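You operate a simulated robot arm through the tools that you are given. There is no shell and no other tool.

You are at the controls of a simulated robot arm. One attempt, no reset.

JOB
Unplug the orange plug and wind the reel in by one turn.
Fine: strip off first, plug into the holder beside the cabinet, brake off, wind to the stop, brake on, strip on last.

The check looks at the end state, three seconds after you hand in, the way a careful person would. Anything else that was tipped, shoved, dropped, spilled or broken makes it a failure.

ROBOT AND FRAMES
A 6-joint arm with a two-finger gripper, fixed in place. Base frame: the origin is at the foot of the arm, x ahead of it, y to its left, z up. Readings come in mm, rad, newtons and seconds.
Its first joint turns from -2.897 to 2.897 rad. Payload 2.45 kg.
The tool frame sits at the grasp point between the pads (the TCP): z along the fingers, y along the line on which they close. The tips reach 20 mm beyond it. The gripper opens to 140 mm. The gripper's body begins 168 mm behind the TCP.
Orientation is that of the tool frame in the base frame, as [roll, pitch, yaw] about the fixed x, y, z axes, in that order (R = Rz(yaw) Ry(pitch) Rx(roll)). With the fingers straight down and closing along the base's y, the tool's x points along the base's -x, its y along +y and its z along -z.

CONTROLS
- The arm moves only by the tool apply_moves. Its argument "steps" is one flat list of numbers, 7 for each row, row after row: the shift along the tool's x, y, z in units of 40 mm (1.0 is 40 mm), then the turn, a rotation vector about the tool's x, y, z in units of 8 degrees (1.0 is 8 degrees), then the gripper command, from -1 (fully open) to 1 (shut), values between in proportion. In form: [x, y, z, wx, wy, wz, fingers, x, y, z, wx, wy, wz, fingers, ...]. A call has 1 to 20 rows; each row shifts and turns the commanded pose from where the row before left it, along the tool's axes as they then stand. A call with a number of a shift or a turn outside -1 to 1 is refused whole. A row lasts 0.2 s, in which the tool goes at most 50 mm and 0.15 rad; a call with a longer step from one row to the next is refused whole, and so is a gripper value outside its range. Where a pose cannot be reached the arm comes as near as it can. A force on the tool above 90 N (or 10 N above the force at the start of the call, whichever is more), or a blocked arm, ends the call early, and 0.2 s more pass. Each finger travels about 45 mm/s and halts on what it meets, pressing with about 35 N; the grip force reading is that of the motor and also rises with nothing between the fingers. The clock runs only during rows and for 0.2 s after the last one: add rows that do not move to give the fingers time. It gives the time, the measured TCP pose, the force on the tool (base axes), the opening and the grip force at its end, in the units of the frame above (readings bear some noise), with the torque about the TCP (base axes, N m) and any sound that the robot's microphone picked up.
- Cameras (640 x 400 px; columns grow to the right, rows downward): "scene" is fixed at [50.5, 650.8, 1769.4]; the picture's right is [-0.73, -0.68, 0.00], its down [-0.22, 0.24, -0.95] and it looks along [0.65, -0.69, -0.32] (base axes); focal length 350 px, centre (320, 200). "wrist" rides on the gripper at [78, 11, -209] in the tool frame; the picture's right is [-0.14, 0.99, 0.00], its down [-0.92, -0.13, -0.37] and it looks along [-0.36, -0.05, 0.93] (tool axes); focal length 280 px, centre (320, 200). There is no depth. A picture from a camera that has moved, and an enlarged one, comes with that camera's place and axes in the base frame and with its lens.
- camera(camera): a new picture of that camera. No time passes.
- zoom(camera, box): a new picture of the part [left, top, right, bottom] of that camera's present view, enlarged. No time passes.
- hand_in(): hands the job in; it is judged then, once.

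Places have to be worked out from the pictures, the camera data and where the tool is seen. Open the gripper and draw the arm clear of the work before you hand the job in, unless the task says otherwise.

The tools are called after ">>>" as a command line: name --argument value ..., lists and objects as JSON in quotes. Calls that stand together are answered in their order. apply_moves: Moves the arm, as the interface text tells. Its arguments: {"type":"object","properties":{"steps":{"type":"array","items":{"type":"number"}}},"required":["steps"]} The other tools are called the same way: camera (camera) takes a picture; zoom (camera, box) takes an enlarged picture of a part of a camera's view; hand_in () hands the job in.

At the start:

```text
t: 0.0
tcp_pos: [439.5, -356.5, 1504.8]
tcp_rot: [-3.141, 0.0, 3.142]
ft_force: [-0.3, -0.2, 0.5]
moment: [0.02, -0.03, 0.03]
grip_width: 139.9
gripper_force: 0.1
```

scene: 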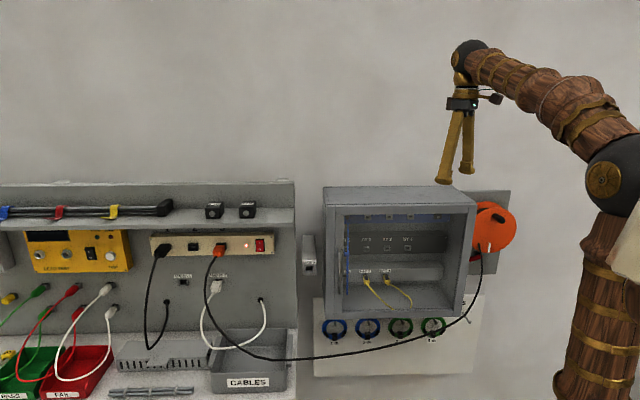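
wrist: 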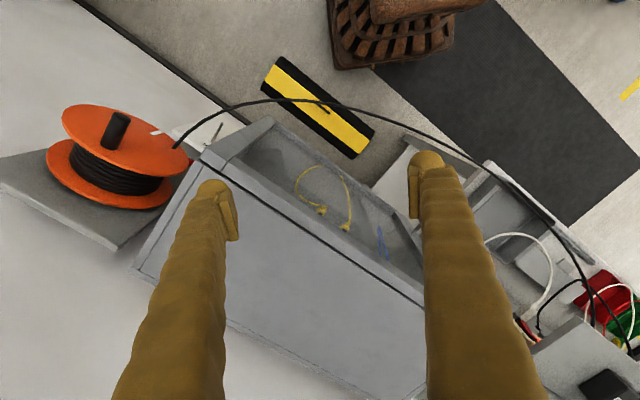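

I'll start by looking closely at the scene: the power strip, the holder, the reel and the brake.

>>> zoom --camera "scene" --box '[140, 190, 300, 290]'

>>> zoom --camera "scene" --box '[420, 170, 540, 290]'

>>> zoom --camera "scene" --box '[280, 180, 440, 300]'

>>> zoom --camera "wrist" --box '[0, 60, 260, 260]'

```text
4.00 times, centred on (220, 240) of scene
camera zoom: at [50.5, 650.8, 1769.4], right [-0.73, -0.68, 0.0], down [-0.22, 0.24, -0.95], along [0.65, -0.69, -0.32], focal length 1398 px, centre (720, 40)
```

zoom: 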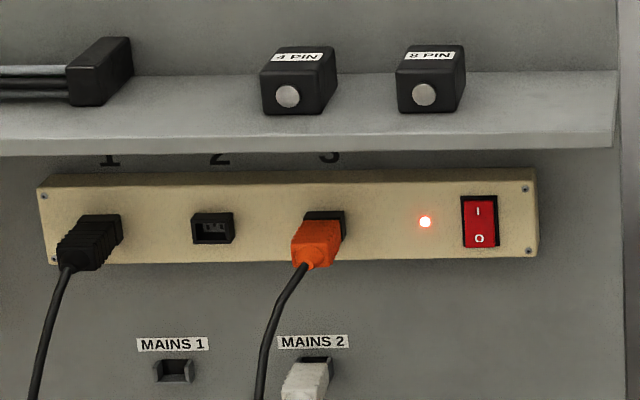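

```text
3.33 times, centred on (480, 230) of scene
camera zoom: at [50.5, 650.8, 1769.4], right [-0.73, -0.68, 0.0], down [-0.22, 0.24, -0.95], along [0.65, -0.69, -0.32], focal length 1165 px, centre (-213, 100)
```

zoom: 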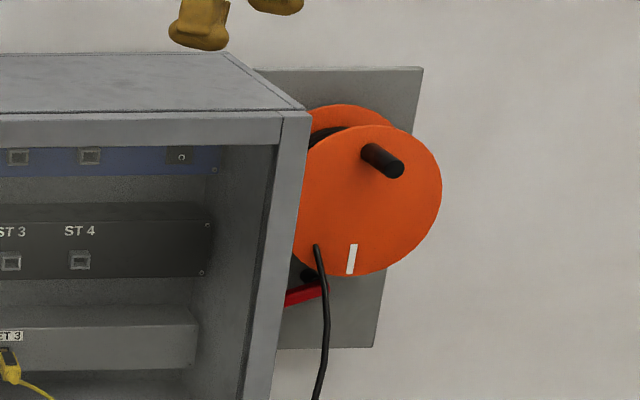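

```text
3.33 times, centred on (360, 240) of scene
camera zoom: at [50.5, 650.8, 1769.4], right [-0.73, -0.68, 0.0], down [-0.22, 0.24, -0.95], along [0.65, -0.69, -0.32], focal length 1165 px, centre (187, 67)
```

zoom: 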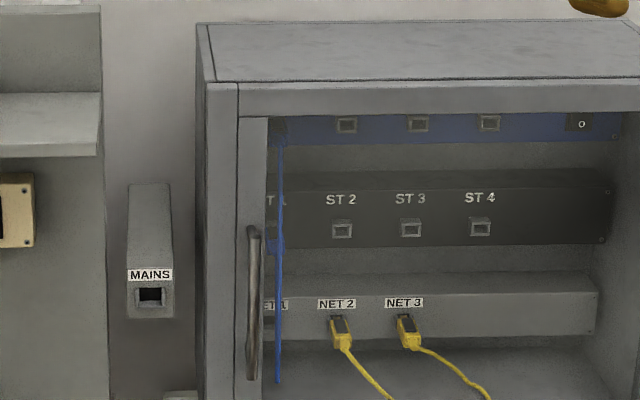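

```text
2.00 times, centred on (130, 160) of wrist
camera zoom: at [361.6, -344.3, 1714.6], right [0.14, 0.99, 0.0], down [0.92, -0.13, 0.37], along [0.36, -0.05, -0.93], focal length 561 px, centre (700, 280)
```

zoom: 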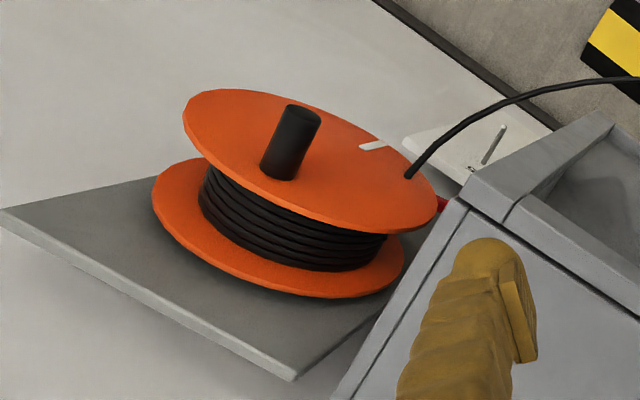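

The reel's front flange triangulates to about (396, -678, 1240), and the wall faces the arm with a normal of about [-0.75, 0.66, 0]. I'll turn the tool so the wrist camera can later look at the wall the right way up, starting with a pure yaw.

>>> apply_moves --steps '[0, 0, 0, 0, 0, -0.97, -1, 0, 0, 0, 0, 0, -0.97, -1, 0, 0, 0, 0, 0, -0.97, -1, 0, 0, 0, 0, 0, -0.97, -1, 0, 0, 0, 0, 0, -0.97, -1, 0, 0, 0, 0, 0, -0.97, -1, 0, 0, 0, 0, 0, -0.97, -1, 0, 0, 0, 0, 0, -0.97, -1, 0, 0, 0, 0, 0, -0.97, -1, 0, 0, 0, 0, 0, -0.97, -1, 0, 0, 0, 0, 0, -0.97, -1, 0, 0, 0, 0, 0, -0.97, -1, 0, 0, 0, 0, 0, -0.97, -1, 0, 0, 0, 0, 0, -0.97, -1, 0, 0, 0, 0, 0, -0.97, -1, 0, 0, 0, 0, 0, -0.97, -1, 0, 0, 0, 0, 0, -0.97, -1, 0, 0, 0, 0, 0, -0.97, -1]'

>>> camera --camera "wrist"

>>> camera --camera "scene"

```text
t: 3.8
tcp_pos: [454.5, -338.0, 1504.9]
tcp_rot: [3.137, 0.001, -0.787]
ft_force: [0.1, -0.1, 0.1]
moment: [0.03, 0.0, 0.01]
grip_width: 140.1
gripper_force: 0.1
out of reach, approached as far as the arm can: row 18
```

```text
taken
camera wrist: at [503.1, -397.3, 1714.8], right [-0.8, -0.6, 0.01], down [-0.56, 0.74, 0.37], along [-0.22, 0.29, -0.93], focal length 280 px, centre (320, 200)
```

wrist: 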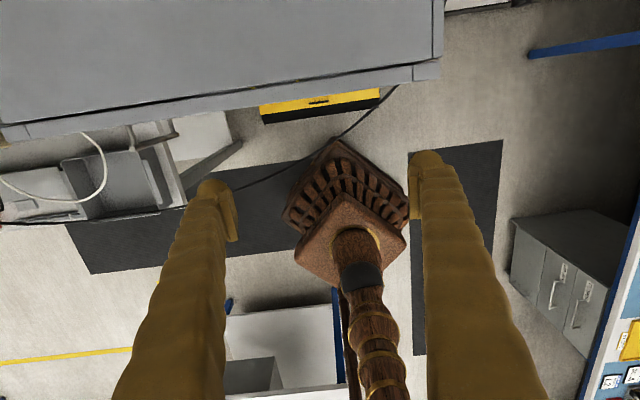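

```text
taken
```

scene: 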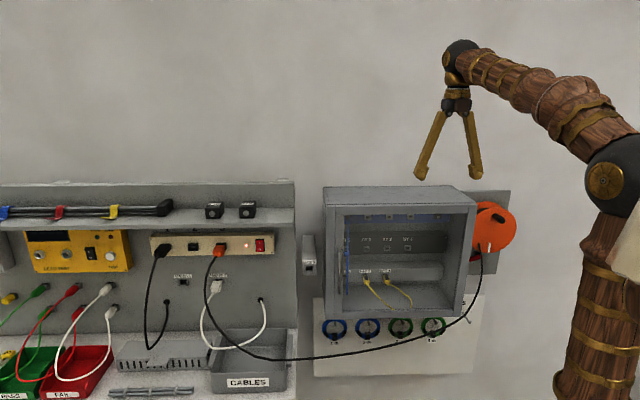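

Row 18 ran into the last joint's limit (the camera-up roll is just out of range), so I'll back off about 16° of yaw, rise a little, and then tilt the tool toward the wall.

>>> apply_moves --steps '[0, 0, -0.5, 0, 0, 1, -1, 0, 0, -0.5, 0, 0, 1, -1, 0, 0, -0.5, 0, 0, 0.4, -1, 0, 0, 0, 0.33, 0.91, 0, -1, 0, 0, 0, 0.33, 0.91, 0, -1, 0, 0, 0, 0.33, 0.91, 0, -1, 0, 0, 0, 0.33, 0.91, 0, -1]'

>>> camera --camera "wrist"

```text
t: 5.5
tcp_pos: [531.9, -388.9, 1470.1]
tcp_rot: [-3.038, -0.371, -1.133]
ft_force: [1.2, 0.2, -0.5]
moment: [-0.01, 0.05, 0.0]
grip_width: 140.0
gripper_force: 0.0
stopped in row 7: the arm was blocked; the commanded pose is now the measured one
```

```text
taken
camera wrist: at [502.5, -399.6, 1690.4], right [-0.93, -0.33, -0.14], down [-0.34, 0.94, 0.02], along [0.13, 0.07, -0.99], focal length 280 px, centre (320, 200)
```

wrist: 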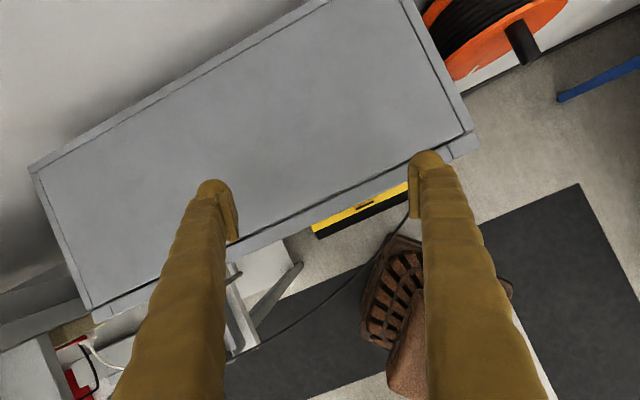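

The arm stopped with almost no force on the tool, so this looks like a joint limit and not contact. I'll check the scene view.

>>> camera --camera "scene"

```text
taken
```

scene: 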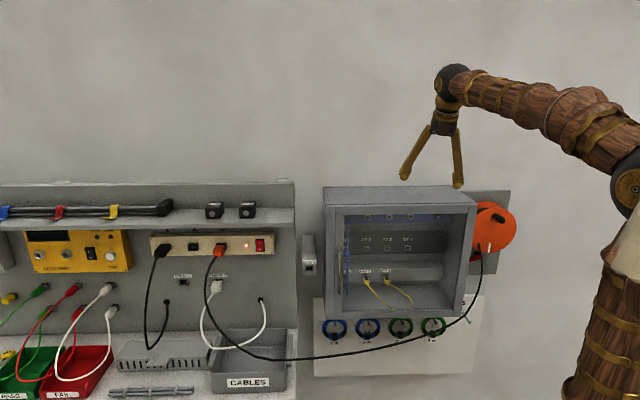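

No contact with the cabinet. The camera-above roll isn't available, so I'll undo the tilt, rise, and turn the tool the other way round into the natural roll with the camera below.

>>> apply_moves --steps '[0, 0, -0.6, -0.31, -0.86, 0, -1, 0, 0, -0.6, -0.31, -0.86, 0, -1, 0, 0, -0.6, -0.31, -0.86, 0, -1, 0, 0, 0, 0, 0, 1, -1, 0, 0, 0, 0, 0, 1, -1, 0, 0, 0, 0, 0, 1, -1, 0, 0, 0, 0, 0, 1, -1, 0, 0, 0, 0, 0, 1, -1, 0, 0, 0, 0, 0, 1, -1, 0, 0, 0, 0, 0, 1, -1, 0, 0, 0, 0, 0, 1, -1, 0, 0, 0, 0, 0, 1, -1, 0, 0, 0, 0, 0, 1, -1, 0, 0, 0, 0, 0, 1, -1, 0, 0, 0, 0, 0, 1, -1, 0, 0, 0, 0, 0, 1, -1, 0, 0, 0, 0, 0, 1, -1, 0, 0, 0, 0, 0, 1, -1]'

>>> camera --camera "wrist"

```text
t: 9.3
tcp_pos: [518.7, -373.3, 1540.2]
tcp_rot: [-3.115, -0.019, 3.066]
ft_force: [-0.2, -0.3, 0.1]
moment: [-0.02, 0.01, -0.01]
grip_width: 139.9
gripper_force: 0.0
```

```text
taken
camera wrist: at [446.4, -350.5, 1750.5], right [0.21, 0.98, -0.03], down [0.92, -0.19, 0.35], along [0.34, -0.1, -0.94], focal length 280 px, centre (320, 200)
```

wrist: 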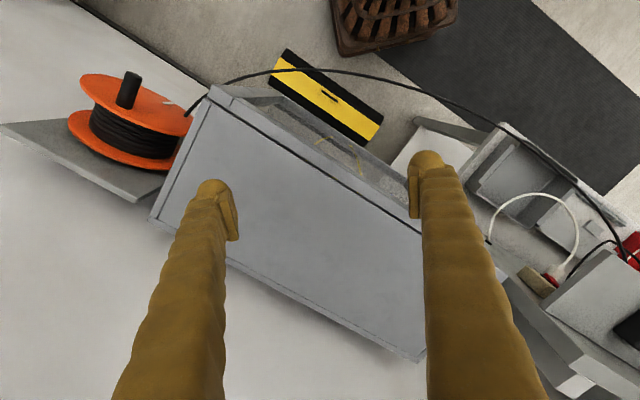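

Next I finish the yaw so tool x points back at the base, then tilt the fingers out toward the wall.

>>> apply_moves --steps '[0, 0, -0.5, 0, 0, 1, -1, 0, 0, -0.5, 0, 0, 1, -1, 0, 0, 0, 0, 0, 1, -1, 0, 0, 0, 0, 0, 1, -1, 0, 0, 0, 0, 0, 0.6, -1, 0, 0, 0, 0, -1, 0, -1, 0, 0, 0, 0, -1, 0, -1, 0, 0, 0, 0, -1, 0, -1, 0, 0, 0, 0, -1, 0, -1, 0, 0, 0, 0, -1, 0, -1, 0, 0, 0, 0, -1, 0, -1, 0, 0, 0, 0, -1, 0, -1, 0, 0, 0, 0, -1, 0, -1]'

>>> camera --camera "wrist"

>>> camera --camera "scene"

```text
t: 11.7
tcp_pos: [606.0, -428.1, 1465.2]
tcp_rot: [-3.072, 0.639, 2.476]
ft_force: [-0.2, 0.2, -0.4]
moment: [-0.01, 0.01, 0.05]
grip_width: 140.0
gripper_force: 0.1
stopped in row 12: the arm was blocked; the commanded pose is now the measured one
```

```text
taken
camera wrist: at [474.5, -290.8, 1584.5], right [0.73, 0.68, 0.03], down [0.34, -0.4, 0.85], along [0.59, -0.61, -0.52], focal length 280 px, centre (320, 200)
```

wrist: 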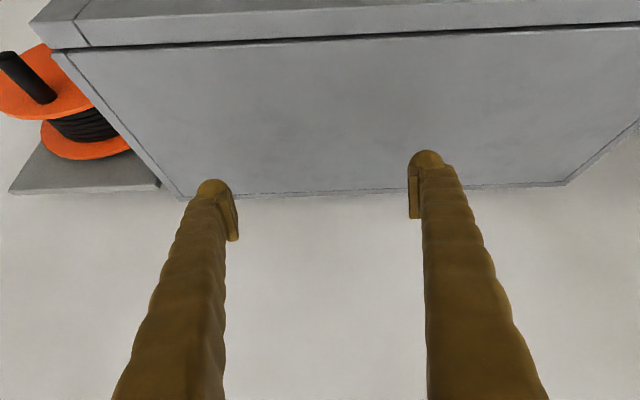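

```text
taken
```

scene: 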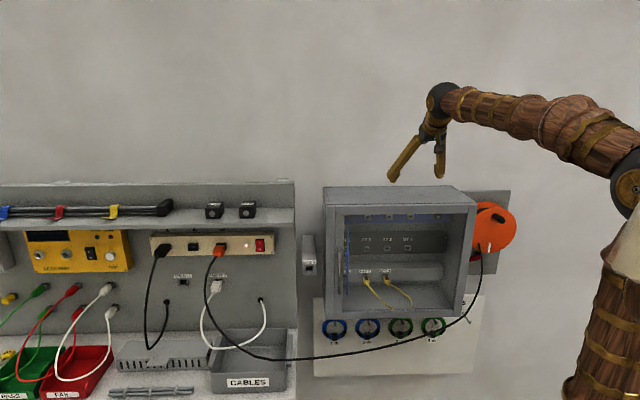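

The TCP sagged outward with no force, so the wrist can't come any closer to the base at this height. I'll slide left along the wall, where there is more room, and tilt there.

>>> apply_moves --steps '[0, 1, -0.3, 0, 0, 0, -1, 0, 1, -0.3, 0, 0, 0, -1, 0, 1, -0.3, 0, 0, 0, -1, 0, 1, -0.3, 0, 0, 0, -1, 0, 1, -0.3, 0, 0, 0, -1, 0, 1, 0, 0, 0, 0, -1, 0, 1, 0, 0, 0, 0, -1, 0, 1, 0, 0, 0, 0, -1, 0, 1, 0, 0, 0, 0, -1, 0, 1, 0, 0, 0, 0, -1, 0, 1, 0, 0, 0, 0, -1, 0, 1, 0, 0, 0, 0, -1]'

>>> camera --camera "wrist"

>>> camera --camera "scene"

```text
t: 14.3
tcp_pos: [892.4, -35.6, 1486.8]
tcp_rot: [-3.075, 0.642, 2.475]
ft_force: [-0.3, 0.1, 0.3]
moment: [0.06, -0.01, 0.04]
grip_width: 140.0
gripper_force: 0.1
```

```text
taken
camera wrist: at [760.5, 100.9, 1606.8], right [0.73, 0.68, 0.03], down [0.34, -0.4, 0.85], along [0.6, -0.61, -0.52], focal length 280 px, centre (320, 200)
```

wrist: 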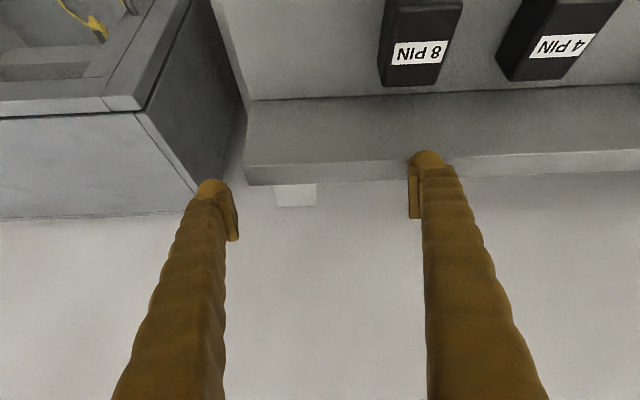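

```text
taken
```

scene: 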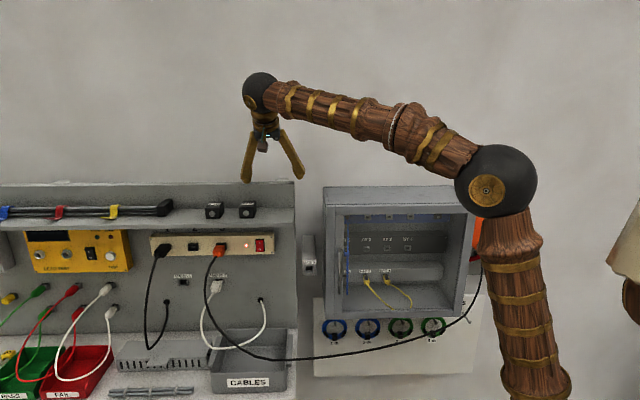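

Clear of everything now, at n·p ≈ -697. I pull back about 200 mm from the wall and tilt to horizontal.

>>> apply_moves --steps '[0.8, 0, -0.6, 0, 0, 0, -1, 0.8, 0, -0.6, 0, 0, 0, -1, 0.8, 0, -0.6, 0, 0, 0, -1, 0.8, 0, -0.6, 0, 0, 0, -1, 0, 0, 0, 0, -1, 0, -1, 0, 0, 0, 0, -1, 0, -1, 0, 0, 0, 0, -1, 0, -1, 0, 0, 0, 0, -1, 0, -1, 0, 0, 0, 0, -1, 0, -1, 0, 0, 0, 0, -1, 0, -1, 0, 0, 0, 0, -0.5, 0, -1]'

>>> camera --camera "wrist"

```text
t: 16.7
tcp_pos: [768.4, 67.8, 1489.2]
tcp_rot: [-1.901, 1.514, -2.608]
ft_force: [-0.2, 0.2, -0.1]
moment: [0.0, 0.02, -0.01]
grip_width: 139.9
gripper_force: 0.1
```

```text
taken
camera wrist: at [612.0, 210.8, 1413.8], right [0.65, 0.76, 0.08], down [-0.32, 0.17, 0.93], along [0.69, -0.63, 0.35], focal length 280 px, centre (320, 200)
```

wrist: 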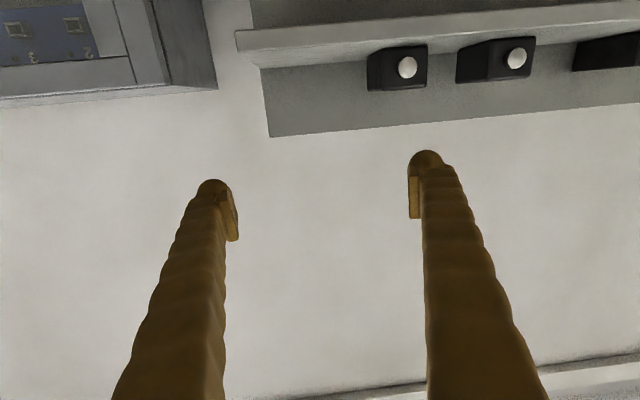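

The tool is now horizontal, pointing at the wall at azimuth of about -40.5°. I'll lower about 300 mm to look at the strip up close.

>>> apply_moves --steps '[1, 0, 0, 0, 0, 0, -1, 1, 0, 0, 0, 0, 0, -1, 1, 0, 0, 0, 0, 0, -1, 1, 0, 0, 0, 0, 0, -1, 1, 0, 0, 0, 0, 0, -1, 1, 0, 0, 0, 0, 0, -1, 1, 0, 0, 0, 0, 0, -1, 0.5, 0, 0, 0, 0, 0, -1]'

>>> camera --camera "wrist"

>>> camera --camera "scene"

```text
t: 18.5
tcp_pos: [752.5, 59.7, 1191.0]
tcp_rot: [-1.919, 1.512, -2.629]
ft_force: [0.7, 0.8, 0.6]
moment: [-0.03, -0.02, 0.02]
grip_width: 140.2
gripper_force: 0.0
```

```text
taken
camera wrist: at [597.4, 202.9, 1117.0], right [0.65, 0.76, 0.08], down [-0.32, 0.17, 0.93], along [0.69, -0.63, 0.35], focal length 280 px, centre (320, 200)
```

wrist: 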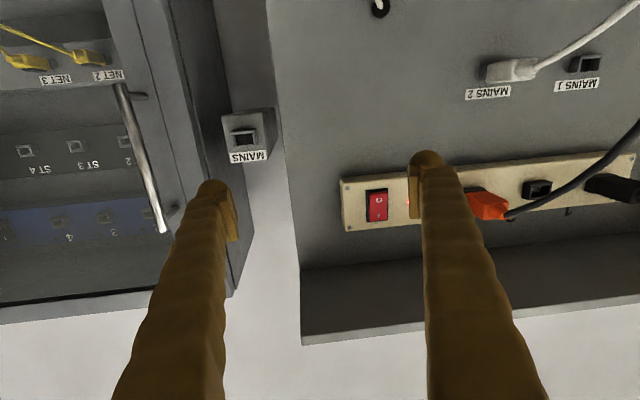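

```text
taken
```

scene: 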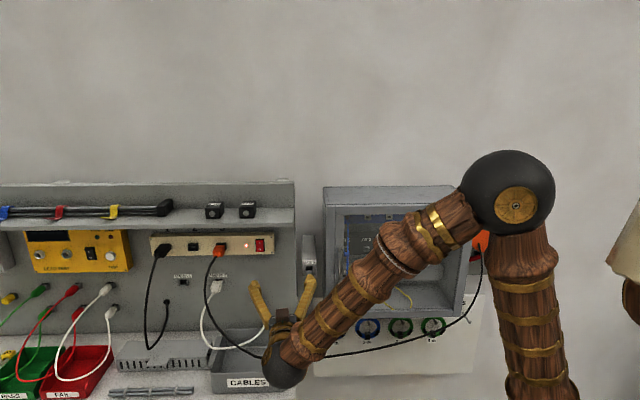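

The wrist view now shows the strip, the orange plug and the MAINS holder. I'll check whether the long cable is anywhere near the forearm, then zoom in on the details.

>>> zoom --camera "scene" --box '[200, 240, 500, 400]'

>>> zoom --camera "wrist" --box '[320, 100, 640, 300]'

>>> zoom --camera "wrist" --box '[180, 80, 320, 200]'

```text
2.13 times, centred on (350, 320) of scene
camera zoom: at [50.5, 650.8, 1769.4], right [-0.73, -0.68, 0.0], down [-0.22, 0.24, -0.95], along [0.65, -0.69, -0.32], focal length 746 px, centre (256, -56)
```

zoom: 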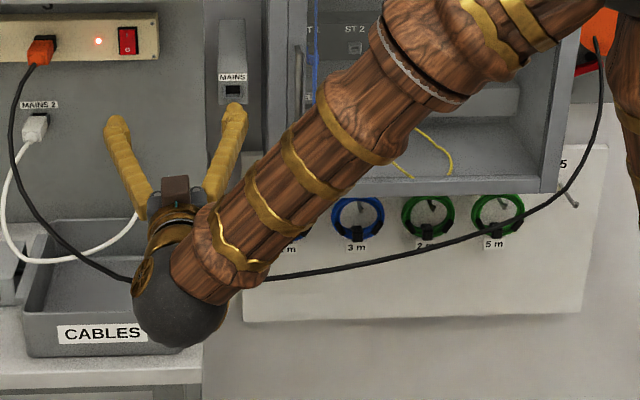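

```text
2.00 times, centred on (480, 200) of wrist
camera zoom: at [597.4, 202.9, 1117.0], right [0.65, 0.76, 0.08], down [-0.32, 0.17, 0.93], along [0.69, -0.63, 0.35], focal length 561 px, centre (0, 200)
```

zoom: 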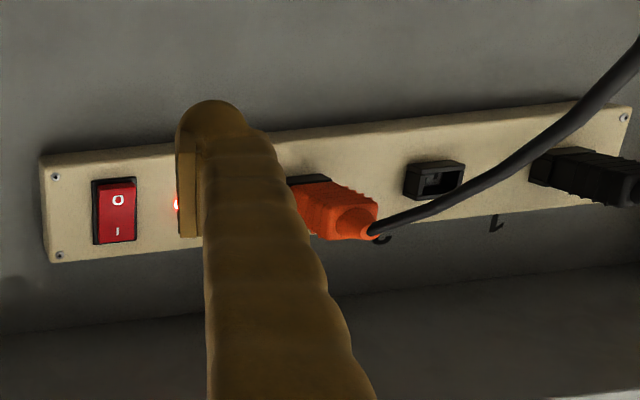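

```text
3.33 times, centred on (250, 140) of wrist
camera zoom: at [597.4, 202.9, 1117.0], right [0.65, 0.76, 0.08], down [-0.32, 0.17, 0.93], along [0.69, -0.63, 0.35], focal length 935 px, centre (553, 400)
```

zoom: 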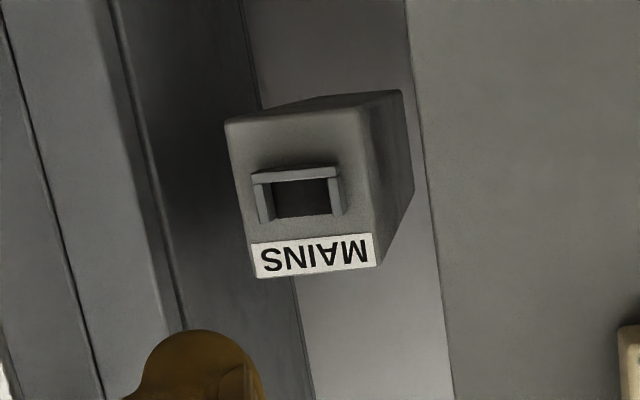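

Triangulating the strip's screws puts the wall at exactly 45°. With d = distance toward the wall and τ = leftward along it:

| Item | d | τ | z |
|---|---|---|---|
| Strip face | 625 | – | – |
| Rocker | – | 658 | 1259 |
| Plug | 589 | 785 | 1262 |
| Holder opening | 639 | 497 | 1159 |

I'll square the tool to the wall and close the fingers, then move in front of the rocker's lower (O) half.

>>> apply_moves --steps '[0, 0, 0, 0.538, -0.128, 0.4, 1, 0, 0, 0, 0, 0, 0, 1, 0, 0, 0, 0, 0, 0, 1, 0, 0, 0, 0, 0, 0, 1, 0, 0, 0, 0, 0, 0, 1, 0, 0, 0, 0, 0, 0, 1, 0, 0, 0, 0, 0, 0, 1, 0, 0, 0, 0, 0, 0, 1, 0, 0, 0, 0, 0, 0, 1, -0.65, 0.7, 0, 0, 0, 0, 1, -0.65, 0.7, 0, 0, 0, 0, 1, 0, 0.7, 0, 0, 0, 0, 1, 0, 0, 0, 0, 0, 0, 1]'

>>> camera --camera "wrist"

>>> camera --camera "scene"

```text
t: 21.3
tcp_pos: [810.6, 118.0, 1244.6]
tcp_rot: [1.694, 1.568, 0.912]
ft_force: [1.0, -0.4, 0.1]
moment: [0.0, 0.02, 0.02]
grip_width: 0.1
gripper_force: 29.5
```

```text
taken
camera wrist: at [670.0, 273.8, 1165.7], right [0.7, 0.7, 0.14], down [-0.35, 0.17, 0.92], along [0.62, -0.69, 0.36], focal length 280 px, centre (320, 200)
```

wrist: 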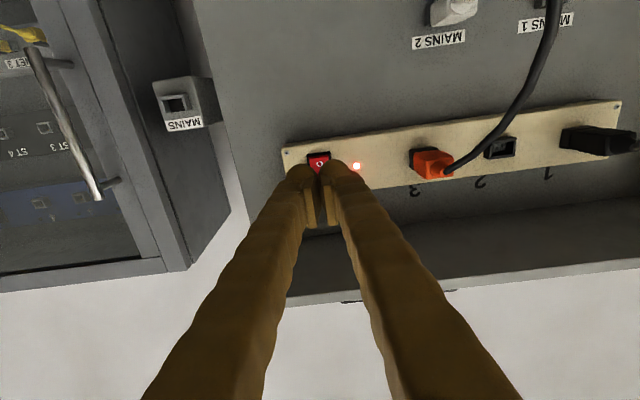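

```text
taken
```

scene: 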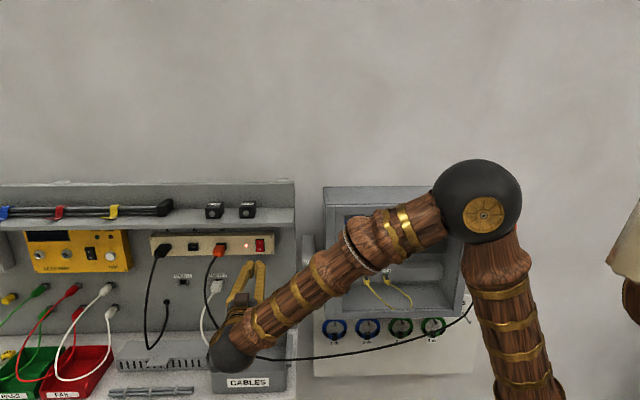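

The fingers are closed and in front of the rocker. A zoom will confirm the alignment.

>>> zoom --camera "wrist" --box '[260, 120, 380, 240]'

>>> zoom --camera "scene" --box '[200, 220, 300, 320]'

>>> zoom --camera "wrist" --box '[380, 80, 540, 200]'

>>> zoom --camera "wrist" --box '[130, 60, 250, 150]'

```text
3.33 times, centred on (320, 180) of wrist
camera zoom: at [670.0, 273.8, 1165.7], right [0.7, 0.7, 0.14], down [-0.35, 0.17, 0.92], along [0.62, -0.69, 0.36], focal length 935 px, centre (320, 267)
```

zoom: 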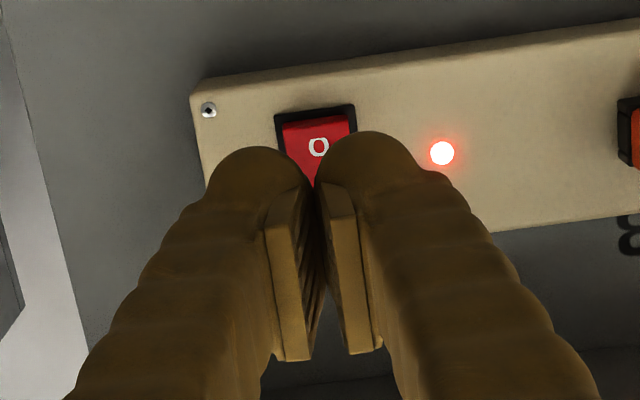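

```text
4.00 times, centred on (250, 270) of scene
camera zoom: at [50.5, 650.8, 1769.4], right [-0.73, -0.68, 0.0], down [-0.22, 0.24, -0.95], along [0.65, -0.69, -0.32], focal length 1398 px, centre (600, -80)
```

zoom: 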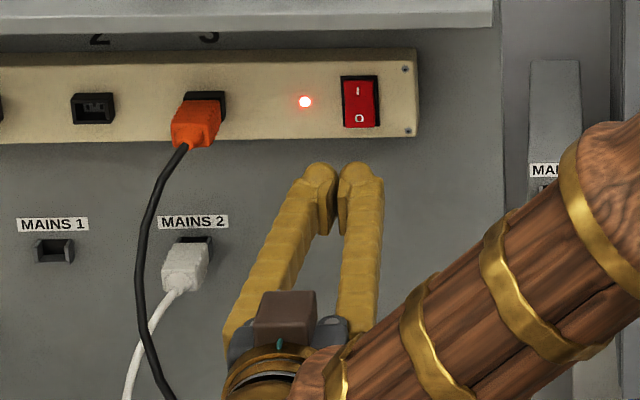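

```text
3.33 times, centred on (460, 140) of wrist
camera zoom: at [670.0, 273.8, 1165.7], right [0.7, 0.7, 0.14], down [-0.35, 0.17, 0.92], along [0.62, -0.69, 0.36], focal length 935 px, centre (-147, 400)
```

zoom: 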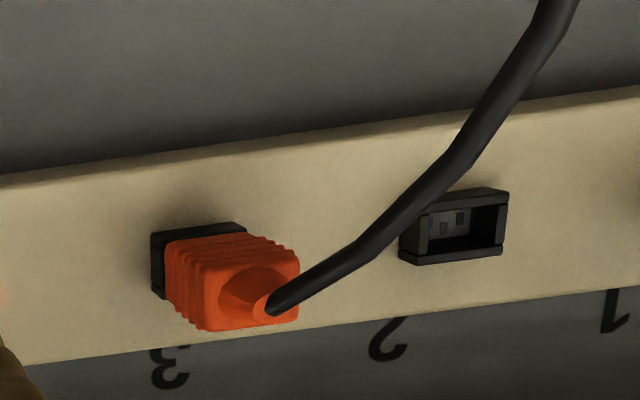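

```text
4.44 times, centred on (190, 105) of wrist
camera zoom: at [670.0, 273.8, 1165.7], right [0.7, 0.7, 0.14], down [-0.35, 0.17, 0.92], along [0.62, -0.69, 0.36], focal length 1246 px, centre (898, 622)
```

zoom: 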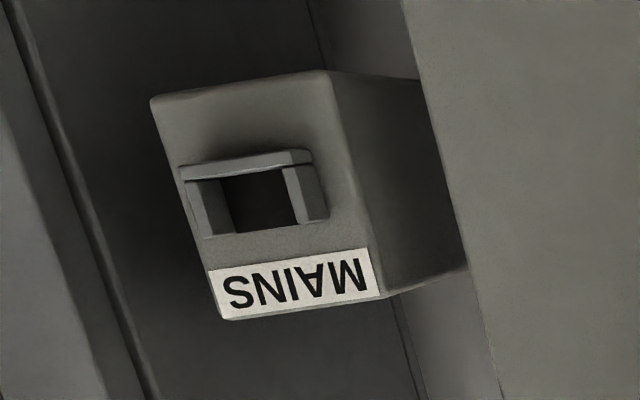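

Closed, the two rounded tips would straddle the rocker. I'll open to about 60 mm so only the left finger presses, with the right one off the strip's end, then approach to a tip d of about 600.

>>> apply_moves --steps '[0, -0.55, 0, 0, 0, 0, 0.143, 0, -0.55, 0, 0, 0, 0, 0.143, 0, 0, 0, 0, 0, 0, 0.143, 0, 0, 0, 0, 0, 0, 0.143, 0, 0, 0.75, 0, 0, 0, 0.143, 0, 0, 0.75, 0, 0, 0, 0.143, 0, 0, 0.7, 0, 0, 0, 0.143, 0, 0, 0, 0, 0, 0, 0.143]'

>>> zoom --camera "wrist" --box '[220, 100, 420, 240]'

>>> zoom --camera "scene" --box '[200, 220, 300, 320]'

```text
t: 23.1
tcp_pos: [845.0, 28.0, 1239.7]
tcp_rot: [1.204, 1.57, 0.421]
ft_force: [0.7, -0.2, 0.1]
moment: [-0.02, 0.02, 0.02]
grip_width: 59.9
gripper_force: 0.1
```

```text
2.86 times, centred on (320, 170) of wrist
camera zoom: at [704.9, 183.6, 1161.1], right [0.7, 0.7, 0.14], down [-0.35, 0.17, 0.92], along [0.62, -0.69, 0.37], focal length 801 px, centre (320, 286)
```

zoom: 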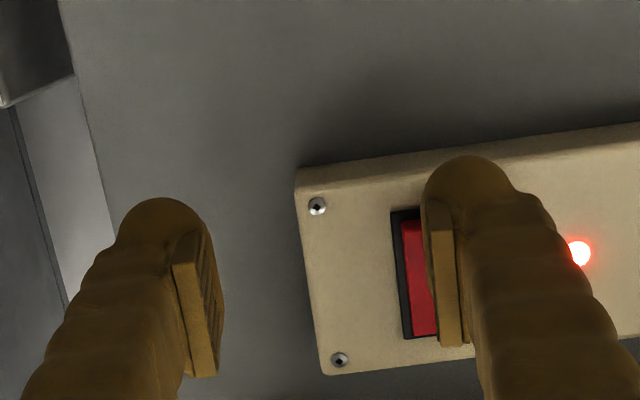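

```text
4.00 times, centred on (250, 270) of scene
camera zoom: at [50.5, 650.8, 1769.4], right [-0.73, -0.68, 0.0], down [-0.22, 0.24, -0.95], along [0.65, -0.69, -0.32], focal length 1398 px, centre (600, -80)
```

zoom: 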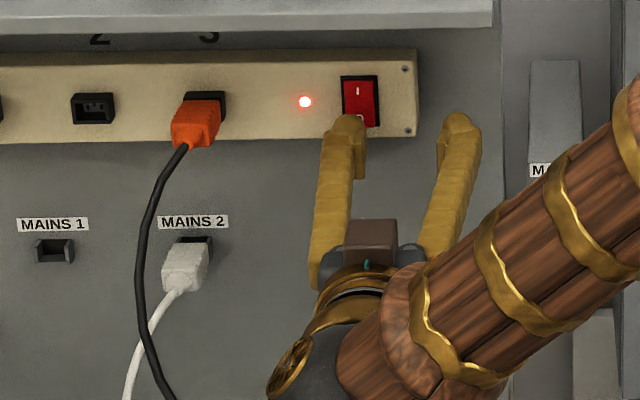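

The left finger is lined up about 5 mm left of the rocker's centre and 5 mm low. I'll correct both and push in slowly.

>>> apply_moves --steps '[-0.13, -0.1, 0, 0, 0, 0, 0.143, 0, 0, 0.15, 0, 0, 0, 0.143, 0, 0, 0.15, 0, 0, 0, 0.143, 0, 0, 0.15, 0, 0, 0, 0.143, 0, 0, 0, 0, 0, 0, 0.143]'

>>> zoom --camera "wrist" --box '[220, 100, 420, 240]'

>>> zoom --camera "scene" --box '[200, 220, 300, 320]'

```text
t: 24.1
tcp_pos: [852.8, 13.2, 1245.1]
tcp_rot: [-2.711, 1.57, 2.794]
ft_force: [-25.5, 18.2, 3.5]
moment: [-0.12, -0.49, 1.13]
grip_width: 58.5
gripper_force: 0.0
stopped in row 5: the force on the tool passed its limit at 103 N (the readings are from after the stop); the commanded pose is now the measured one
```

```text
2.86 times, centred on (320, 170) of wrist
camera zoom: at [711.4, 169.1, 1167.2], right [0.69, 0.71, 0.14], down [-0.35, 0.17, 0.92], along [0.63, -0.69, 0.36], focal length 801 px, centre (320, 286)
```

zoom: 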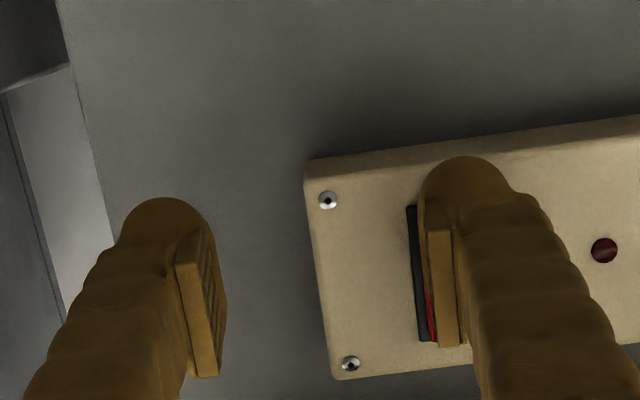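

```text
4.00 times, centred on (250, 270) of scene
camera zoom: at [50.5, 650.8, 1769.4], right [-0.73, -0.68, 0.0], down [-0.22, 0.24, -0.95], along [0.65, -0.69, -0.32], focal length 1398 px, centre (600, -80)
```

zoom: 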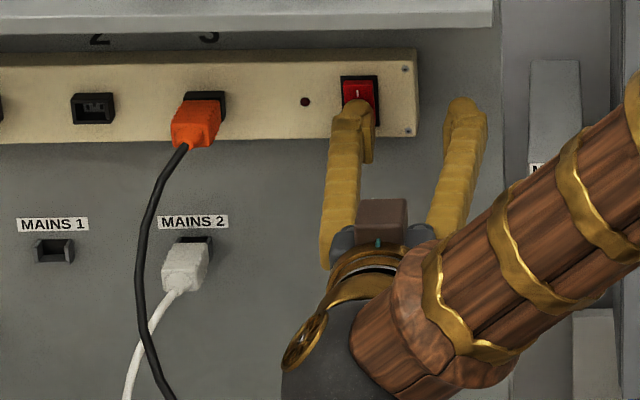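

The LED is out, so the strip is off. I'll back straight away from the rocker and check its state.

>>> apply_moves --steps '[0, 0, -0.3, 0, 0, 0, 0.143, 0, 0, -0.7, 0, 0, 0, 0.143, 0, 0, -1, 0, 0, 0, 0.143, 0, 0, -0.8, 0, 0, 0, 0.143, 0, 0, 0, 0, 0, 0, 0.143]'

>>> zoom --camera "wrist" --box '[300, 60, 500, 200]'

>>> zoom --camera "scene" --box '[200, 220, 300, 320]'

```text
t: 25.4
tcp_pos: [775.3, 90.5, 1244.1]
tcp_rot: [-2.574, 1.569, 2.934]
ft_force: [0.6, 0.0, 0.1]
moment: [0.02, -0.02, -0.05]
grip_width: 60.0
gripper_force: 0.1
```

```text
2.86 times, centred on (400, 130) of wrist
camera zoom: at [634.1, 246.4, 1166.0], right [0.7, 0.71, 0.14], down [-0.35, 0.17, 0.92], along [0.63, -0.69, 0.36], focal length 801 px, centre (91, 400)
```

zoom: 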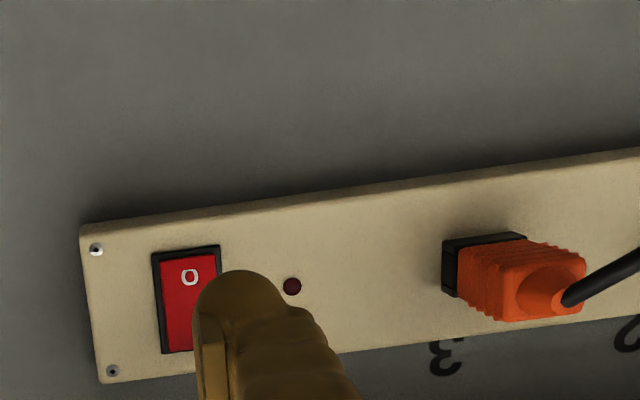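

```text
4.00 times, centred on (250, 270) of scene
camera zoom: at [50.5, 650.8, 1769.4], right [-0.73, -0.68, 0.0], down [-0.22, 0.24, -0.95], along [0.65, -0.69, -0.32], focal length 1398 px, centre (600, -80)
```

zoom: 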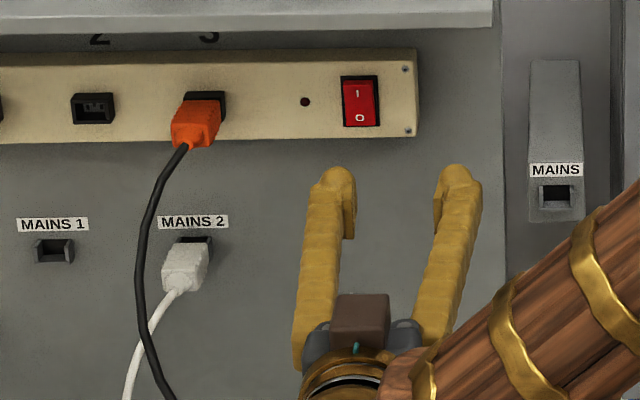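

The strip is off, with the rocker on O and the LED dark. Next is the orange plug. I'll take a full wrist picture to judge clearances around the holder and the cabinet.

>>> camera --camera "wrist"

>>> zoom --camera "wrist" --box '[100, 40, 340, 190]'

>>> zoom --camera "scene" --box '[280, 180, 400, 300]'

```text
taken
camera wrist: at [634.1, 246.4, 1166.0], right [0.7, 0.71, 0.14], down [-0.35, 0.17, 0.92], along [0.63, -0.69, 0.36], focal length 280 px, centre (320, 200)
```

wrist: 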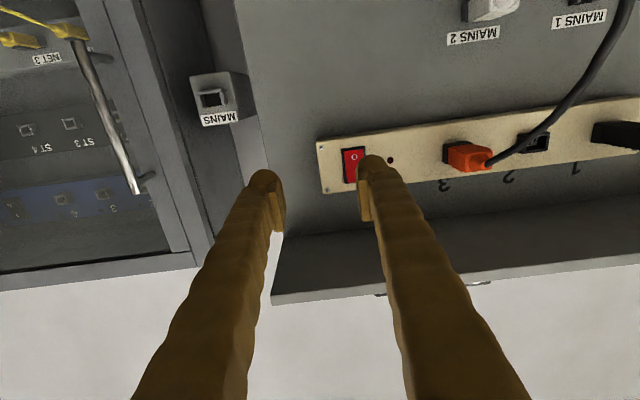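

```text
2.67 times, centred on (220, 115) of wrist
camera zoom: at [634.1, 246.4, 1166.0], right [0.7, 0.71, 0.14], down [-0.35, 0.17, 0.92], along [0.63, -0.69, 0.36], focal length 748 px, centre (587, 427)
```

zoom: 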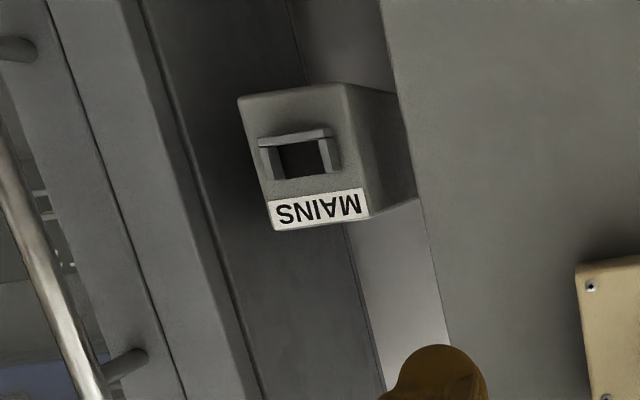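

```text
3.33 times, centred on (340, 240) of scene
camera zoom: at [50.5, 650.8, 1769.4], right [-0.73, -0.68, 0.0], down [-0.22, 0.24, -0.95], along [0.65, -0.69, -0.32], focal length 1165 px, centre (253, 67)
```

zoom: 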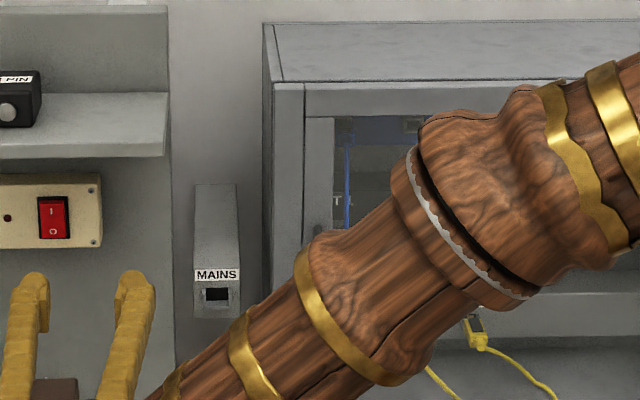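

The cabinet's front-left edge is at about τ=441 and d=644, so the holder is reachable between the panel and the cabinet. I'll open to 80 mm, rise, slide left over the plug line, then come down level with the plug while still short of it.

>>> apply_moves --steps '[-0.5, 0, 0, 0.075, 0, 0, -0.143, -0.5, 0, 0, 0, 0, 0, -0.143, 0, 0.86, 0, 0, 0, 0, -0.143, 0, 0.86, 0, 0, 0, 0, -0.143, 0, 0.86, 0, 0, 0, 0, -0.143, 0, 0.86, 0, 0, 0, 0, -0.143, 0, 0.86, 0, 0, 0, 0, -0.143, 0.55, 0, 0, 0, 0, 0, -0.143, 0, 0, 0, 0, 0, 0, -0.143]'

>>> camera --camera "wrist"

>>> zoom --camera "wrist" --box '[220, 80, 420, 220]'

>>> zoom --camera "scene" --box '[160, 210, 280, 310]'

```text
t: 27.4
tcp_pos: [897.1, 211.7, 1261.3]
tcp_rot: [-2.746, 1.569, 2.75]
ft_force: [-0.3, -0.4, -0.3]
moment: [0.01, -0.04, 0.0]
grip_width: 80.2
gripper_force: 0.1
```

```text
taken
camera wrist: at [757.5, 369.1, 1183.5], right [0.7, 0.7, 0.14], down [-0.35, 0.17, 0.92], along [0.62, -0.7, 0.36], focal length 280 px, centre (320, 200)
```

wrist: 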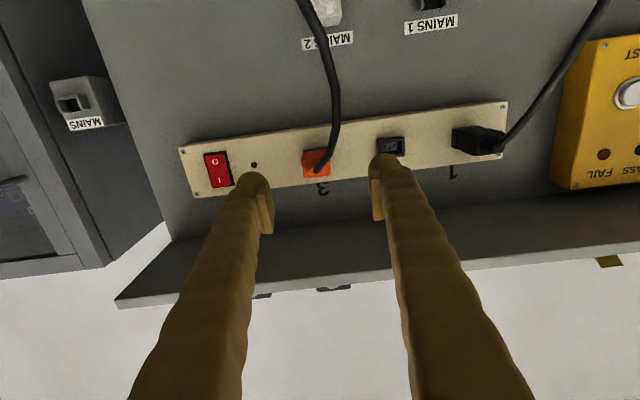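

```text
2.86 times, centred on (320, 150) of wrist
camera zoom: at [757.5, 369.1, 1183.5], right [0.7, 0.7, 0.14], down [-0.35, 0.17, 0.92], along [0.62, -0.7, 0.36], focal length 801 px, centre (320, 343)
```

zoom: 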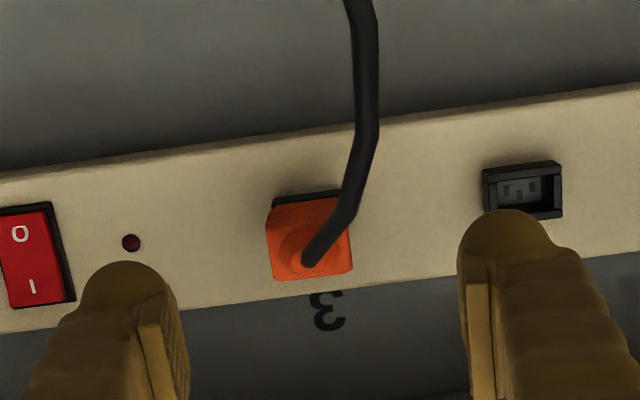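

```text
4.00 times, centred on (220, 260) of scene
camera zoom: at [50.5, 650.8, 1769.4], right [-0.73, -0.68, 0.0], down [-0.22, 0.24, -0.95], along [0.65, -0.69, -0.32], focal length 1398 px, centre (720, -40)
```

zoom: 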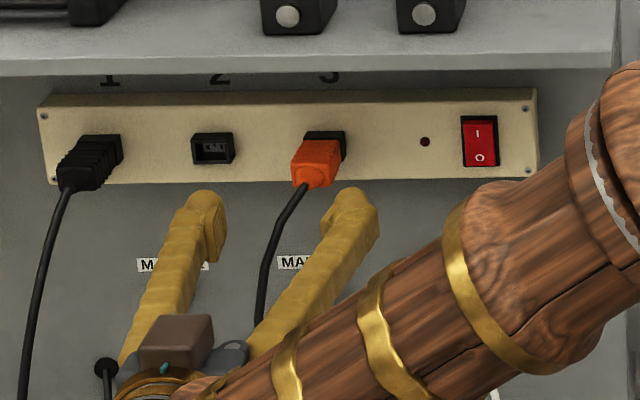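

The TCP is centred on the plug (plug τ≈783, TCP τ=784), and the cable drops cleanly between the fingers. Advancing to straddle the plug.

>>> apply_moves --steps '[0, 0, 0.7, 0, 0, 0, -0.143, 0, 0, 0.7, 0, 0, 0, -0.143, 0, 0, 0.6, 0, 0, 0, -0.143, 0, 0, 0.3, 0, 0, 0, -0.143, 0, 0, 0, 0, 0, 0, -0.143]'

>>> zoom --camera "wrist" --box '[200, 80, 440, 240]'

>>> zoom --camera "scene" --box '[160, 210, 280, 310]'

```text
t: 28.6
tcp_pos: [961.7, 146.6, 1264.2]
tcp_rot: [-2.583, 1.569, 2.912]
ft_force: [-0.3, 0.9, -0.4]
moment: [-0.01, 0.0, 0.02]
grip_width: 80.1
gripper_force: 0.0
```

```text
2.50 times, centred on (320, 160) of wrist
camera zoom: at [820.7, 304.6, 1185.6], right [0.7, 0.7, 0.14], down [-0.35, 0.17, 0.92], along [0.62, -0.69, 0.36], focal length 701 px, centre (320, 300)
```

zoom: 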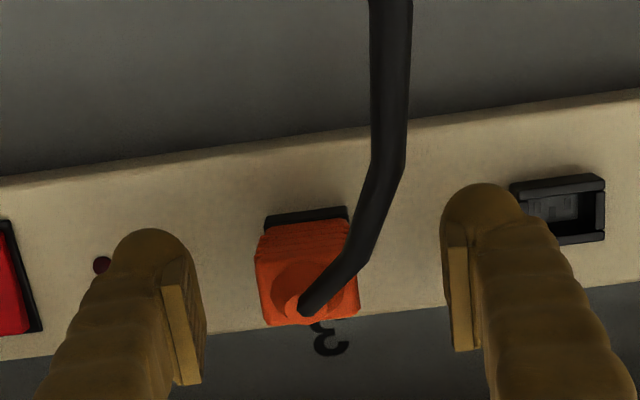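

```text
4.00 times, centred on (220, 260) of scene
camera zoom: at [50.5, 650.8, 1769.4], right [-0.73, -0.68, 0.0], down [-0.22, 0.24, -0.95], along [0.65, -0.69, -0.32], focal length 1398 px, centre (720, -40)
```

zoom: 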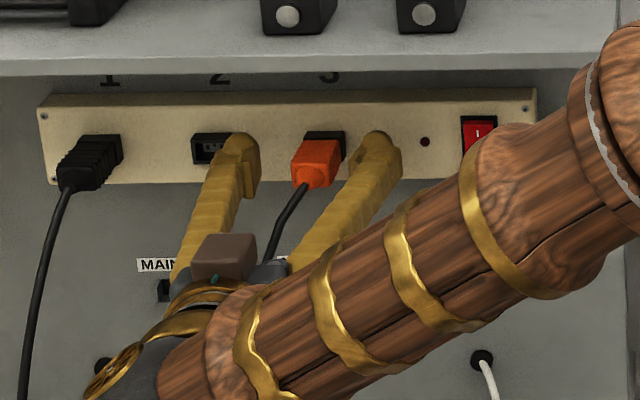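

The plug sits about 4 mm to the right of and 3 mm below the TCP. I'll nudge over and close on it.

>>> apply_moves --steps '[0.08, -0.09, 0, 0, 0, 0, -0.143, 0, 0, 0, 0, 0, 0, -0.143, 0, 0, 0, 0, 0, 0, 1, 0, 0, 0, 0, 0, 0, 1, 0, 0, 0, 0, 0, 0, 1, 0, 0, 0, 0, 0, 0, 1, 0, 0, 0, 0, 0, 0, 1, 0, 0, 0, 0, 0, 0, 1]'

>>> zoom --camera "wrist" --box '[200, 80, 440, 240]'

>>> zoom --camera "scene" --box '[160, 210, 280, 310]'

```text
t: 30.4
tcp_pos: [958.3, 144.8, 1260.0]
tcp_rot: [-2.661, 1.568, 2.834]
ft_force: [3.1, 4.5, 0.4]
moment: [0.0, -0.04, 0.13]
grip_width: 28.5
gripper_force: 34.7
```

```text
2.50 times, centred on (320, 160) of wrist
camera zoom: at [818.2, 301.8, 1182.6], right [0.7, 0.7, 0.14], down [-0.35, 0.17, 0.92], along [0.62, -0.69, 0.36], focal length 701 px, centre (320, 300)
```

zoom: 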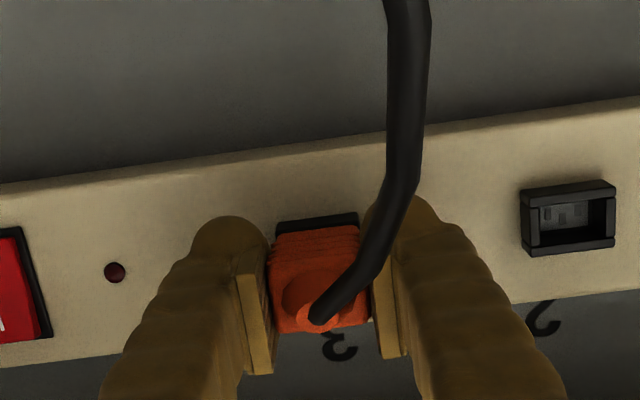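

```text
4.00 times, centred on (220, 260) of scene
camera zoom: at [50.5, 650.8, 1769.4], right [-0.73, -0.68, 0.0], down [-0.22, 0.24, -0.95], along [0.65, -0.69, -0.32], focal length 1398 px, centre (720, -40)
```

zoom: 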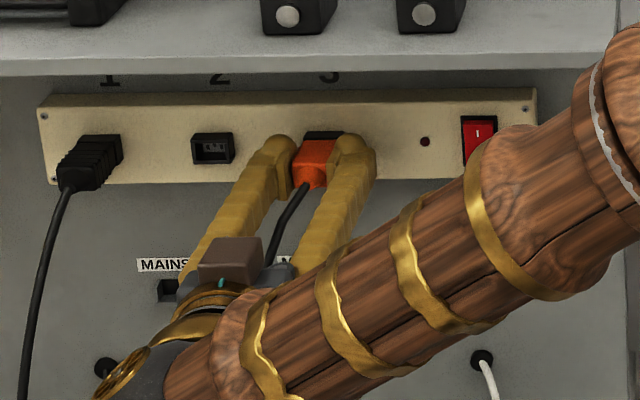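

The plug is firmly gripped at 28.5 mm wide, with the TCP at d=575.2, τ=780, z=1260. I'll pull it straight out slowly.

>>> apply_moves --steps '[0, 0, -0.2, 0, 0, 0, 1, 0, 0, -0.2, 0, 0, 0, 1, 0, 0, -0.2, 0, 0, 0, 1, 0, 0, -0.2, 0, 0, 0, 1, 0, 0, -0.3, 0, 0, 0, 1, 0, 0, -0.3, 0, 0, 0, 1, 0, 0, -0.3, 0, 0, 0, 1]'

>>> zoom --camera "wrist" --box '[200, 80, 440, 240]'

>>> zoom --camera "scene" --box '[160, 210, 280, 310]'

```text
t: 31.9
tcp_pos: [910.6, 193.1, 1259.0]
tcp_rot: [-2.619, 1.568, 2.877]
ft_force: [-0.2, 0.0, 0.5]
moment: [-0.02, -0.03, 0.02]
grip_width: 28.4
gripper_force: 35.1
```

```text
2.50 times, centred on (320, 160) of wrist
camera zoom: at [771.5, 350.3, 1181.4], right [0.7, 0.7, 0.14], down [-0.35, 0.17, 0.92], along [0.62, -0.7, 0.36], focal length 701 px, centre (320, 300)
```

zoom: 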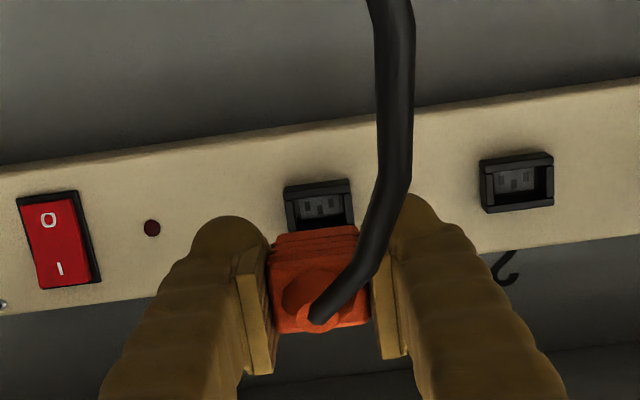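

```text
4.00 times, centred on (220, 260) of scene
camera zoom: at [50.5, 650.8, 1769.4], right [-0.73, -0.68, 0.0], down [-0.22, 0.24, -0.95], along [0.65, -0.69, -0.32], focal length 1398 px, centre (720, -40)
```

zoom: 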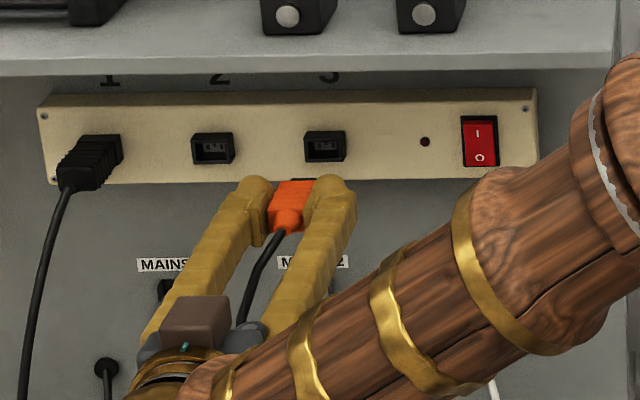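

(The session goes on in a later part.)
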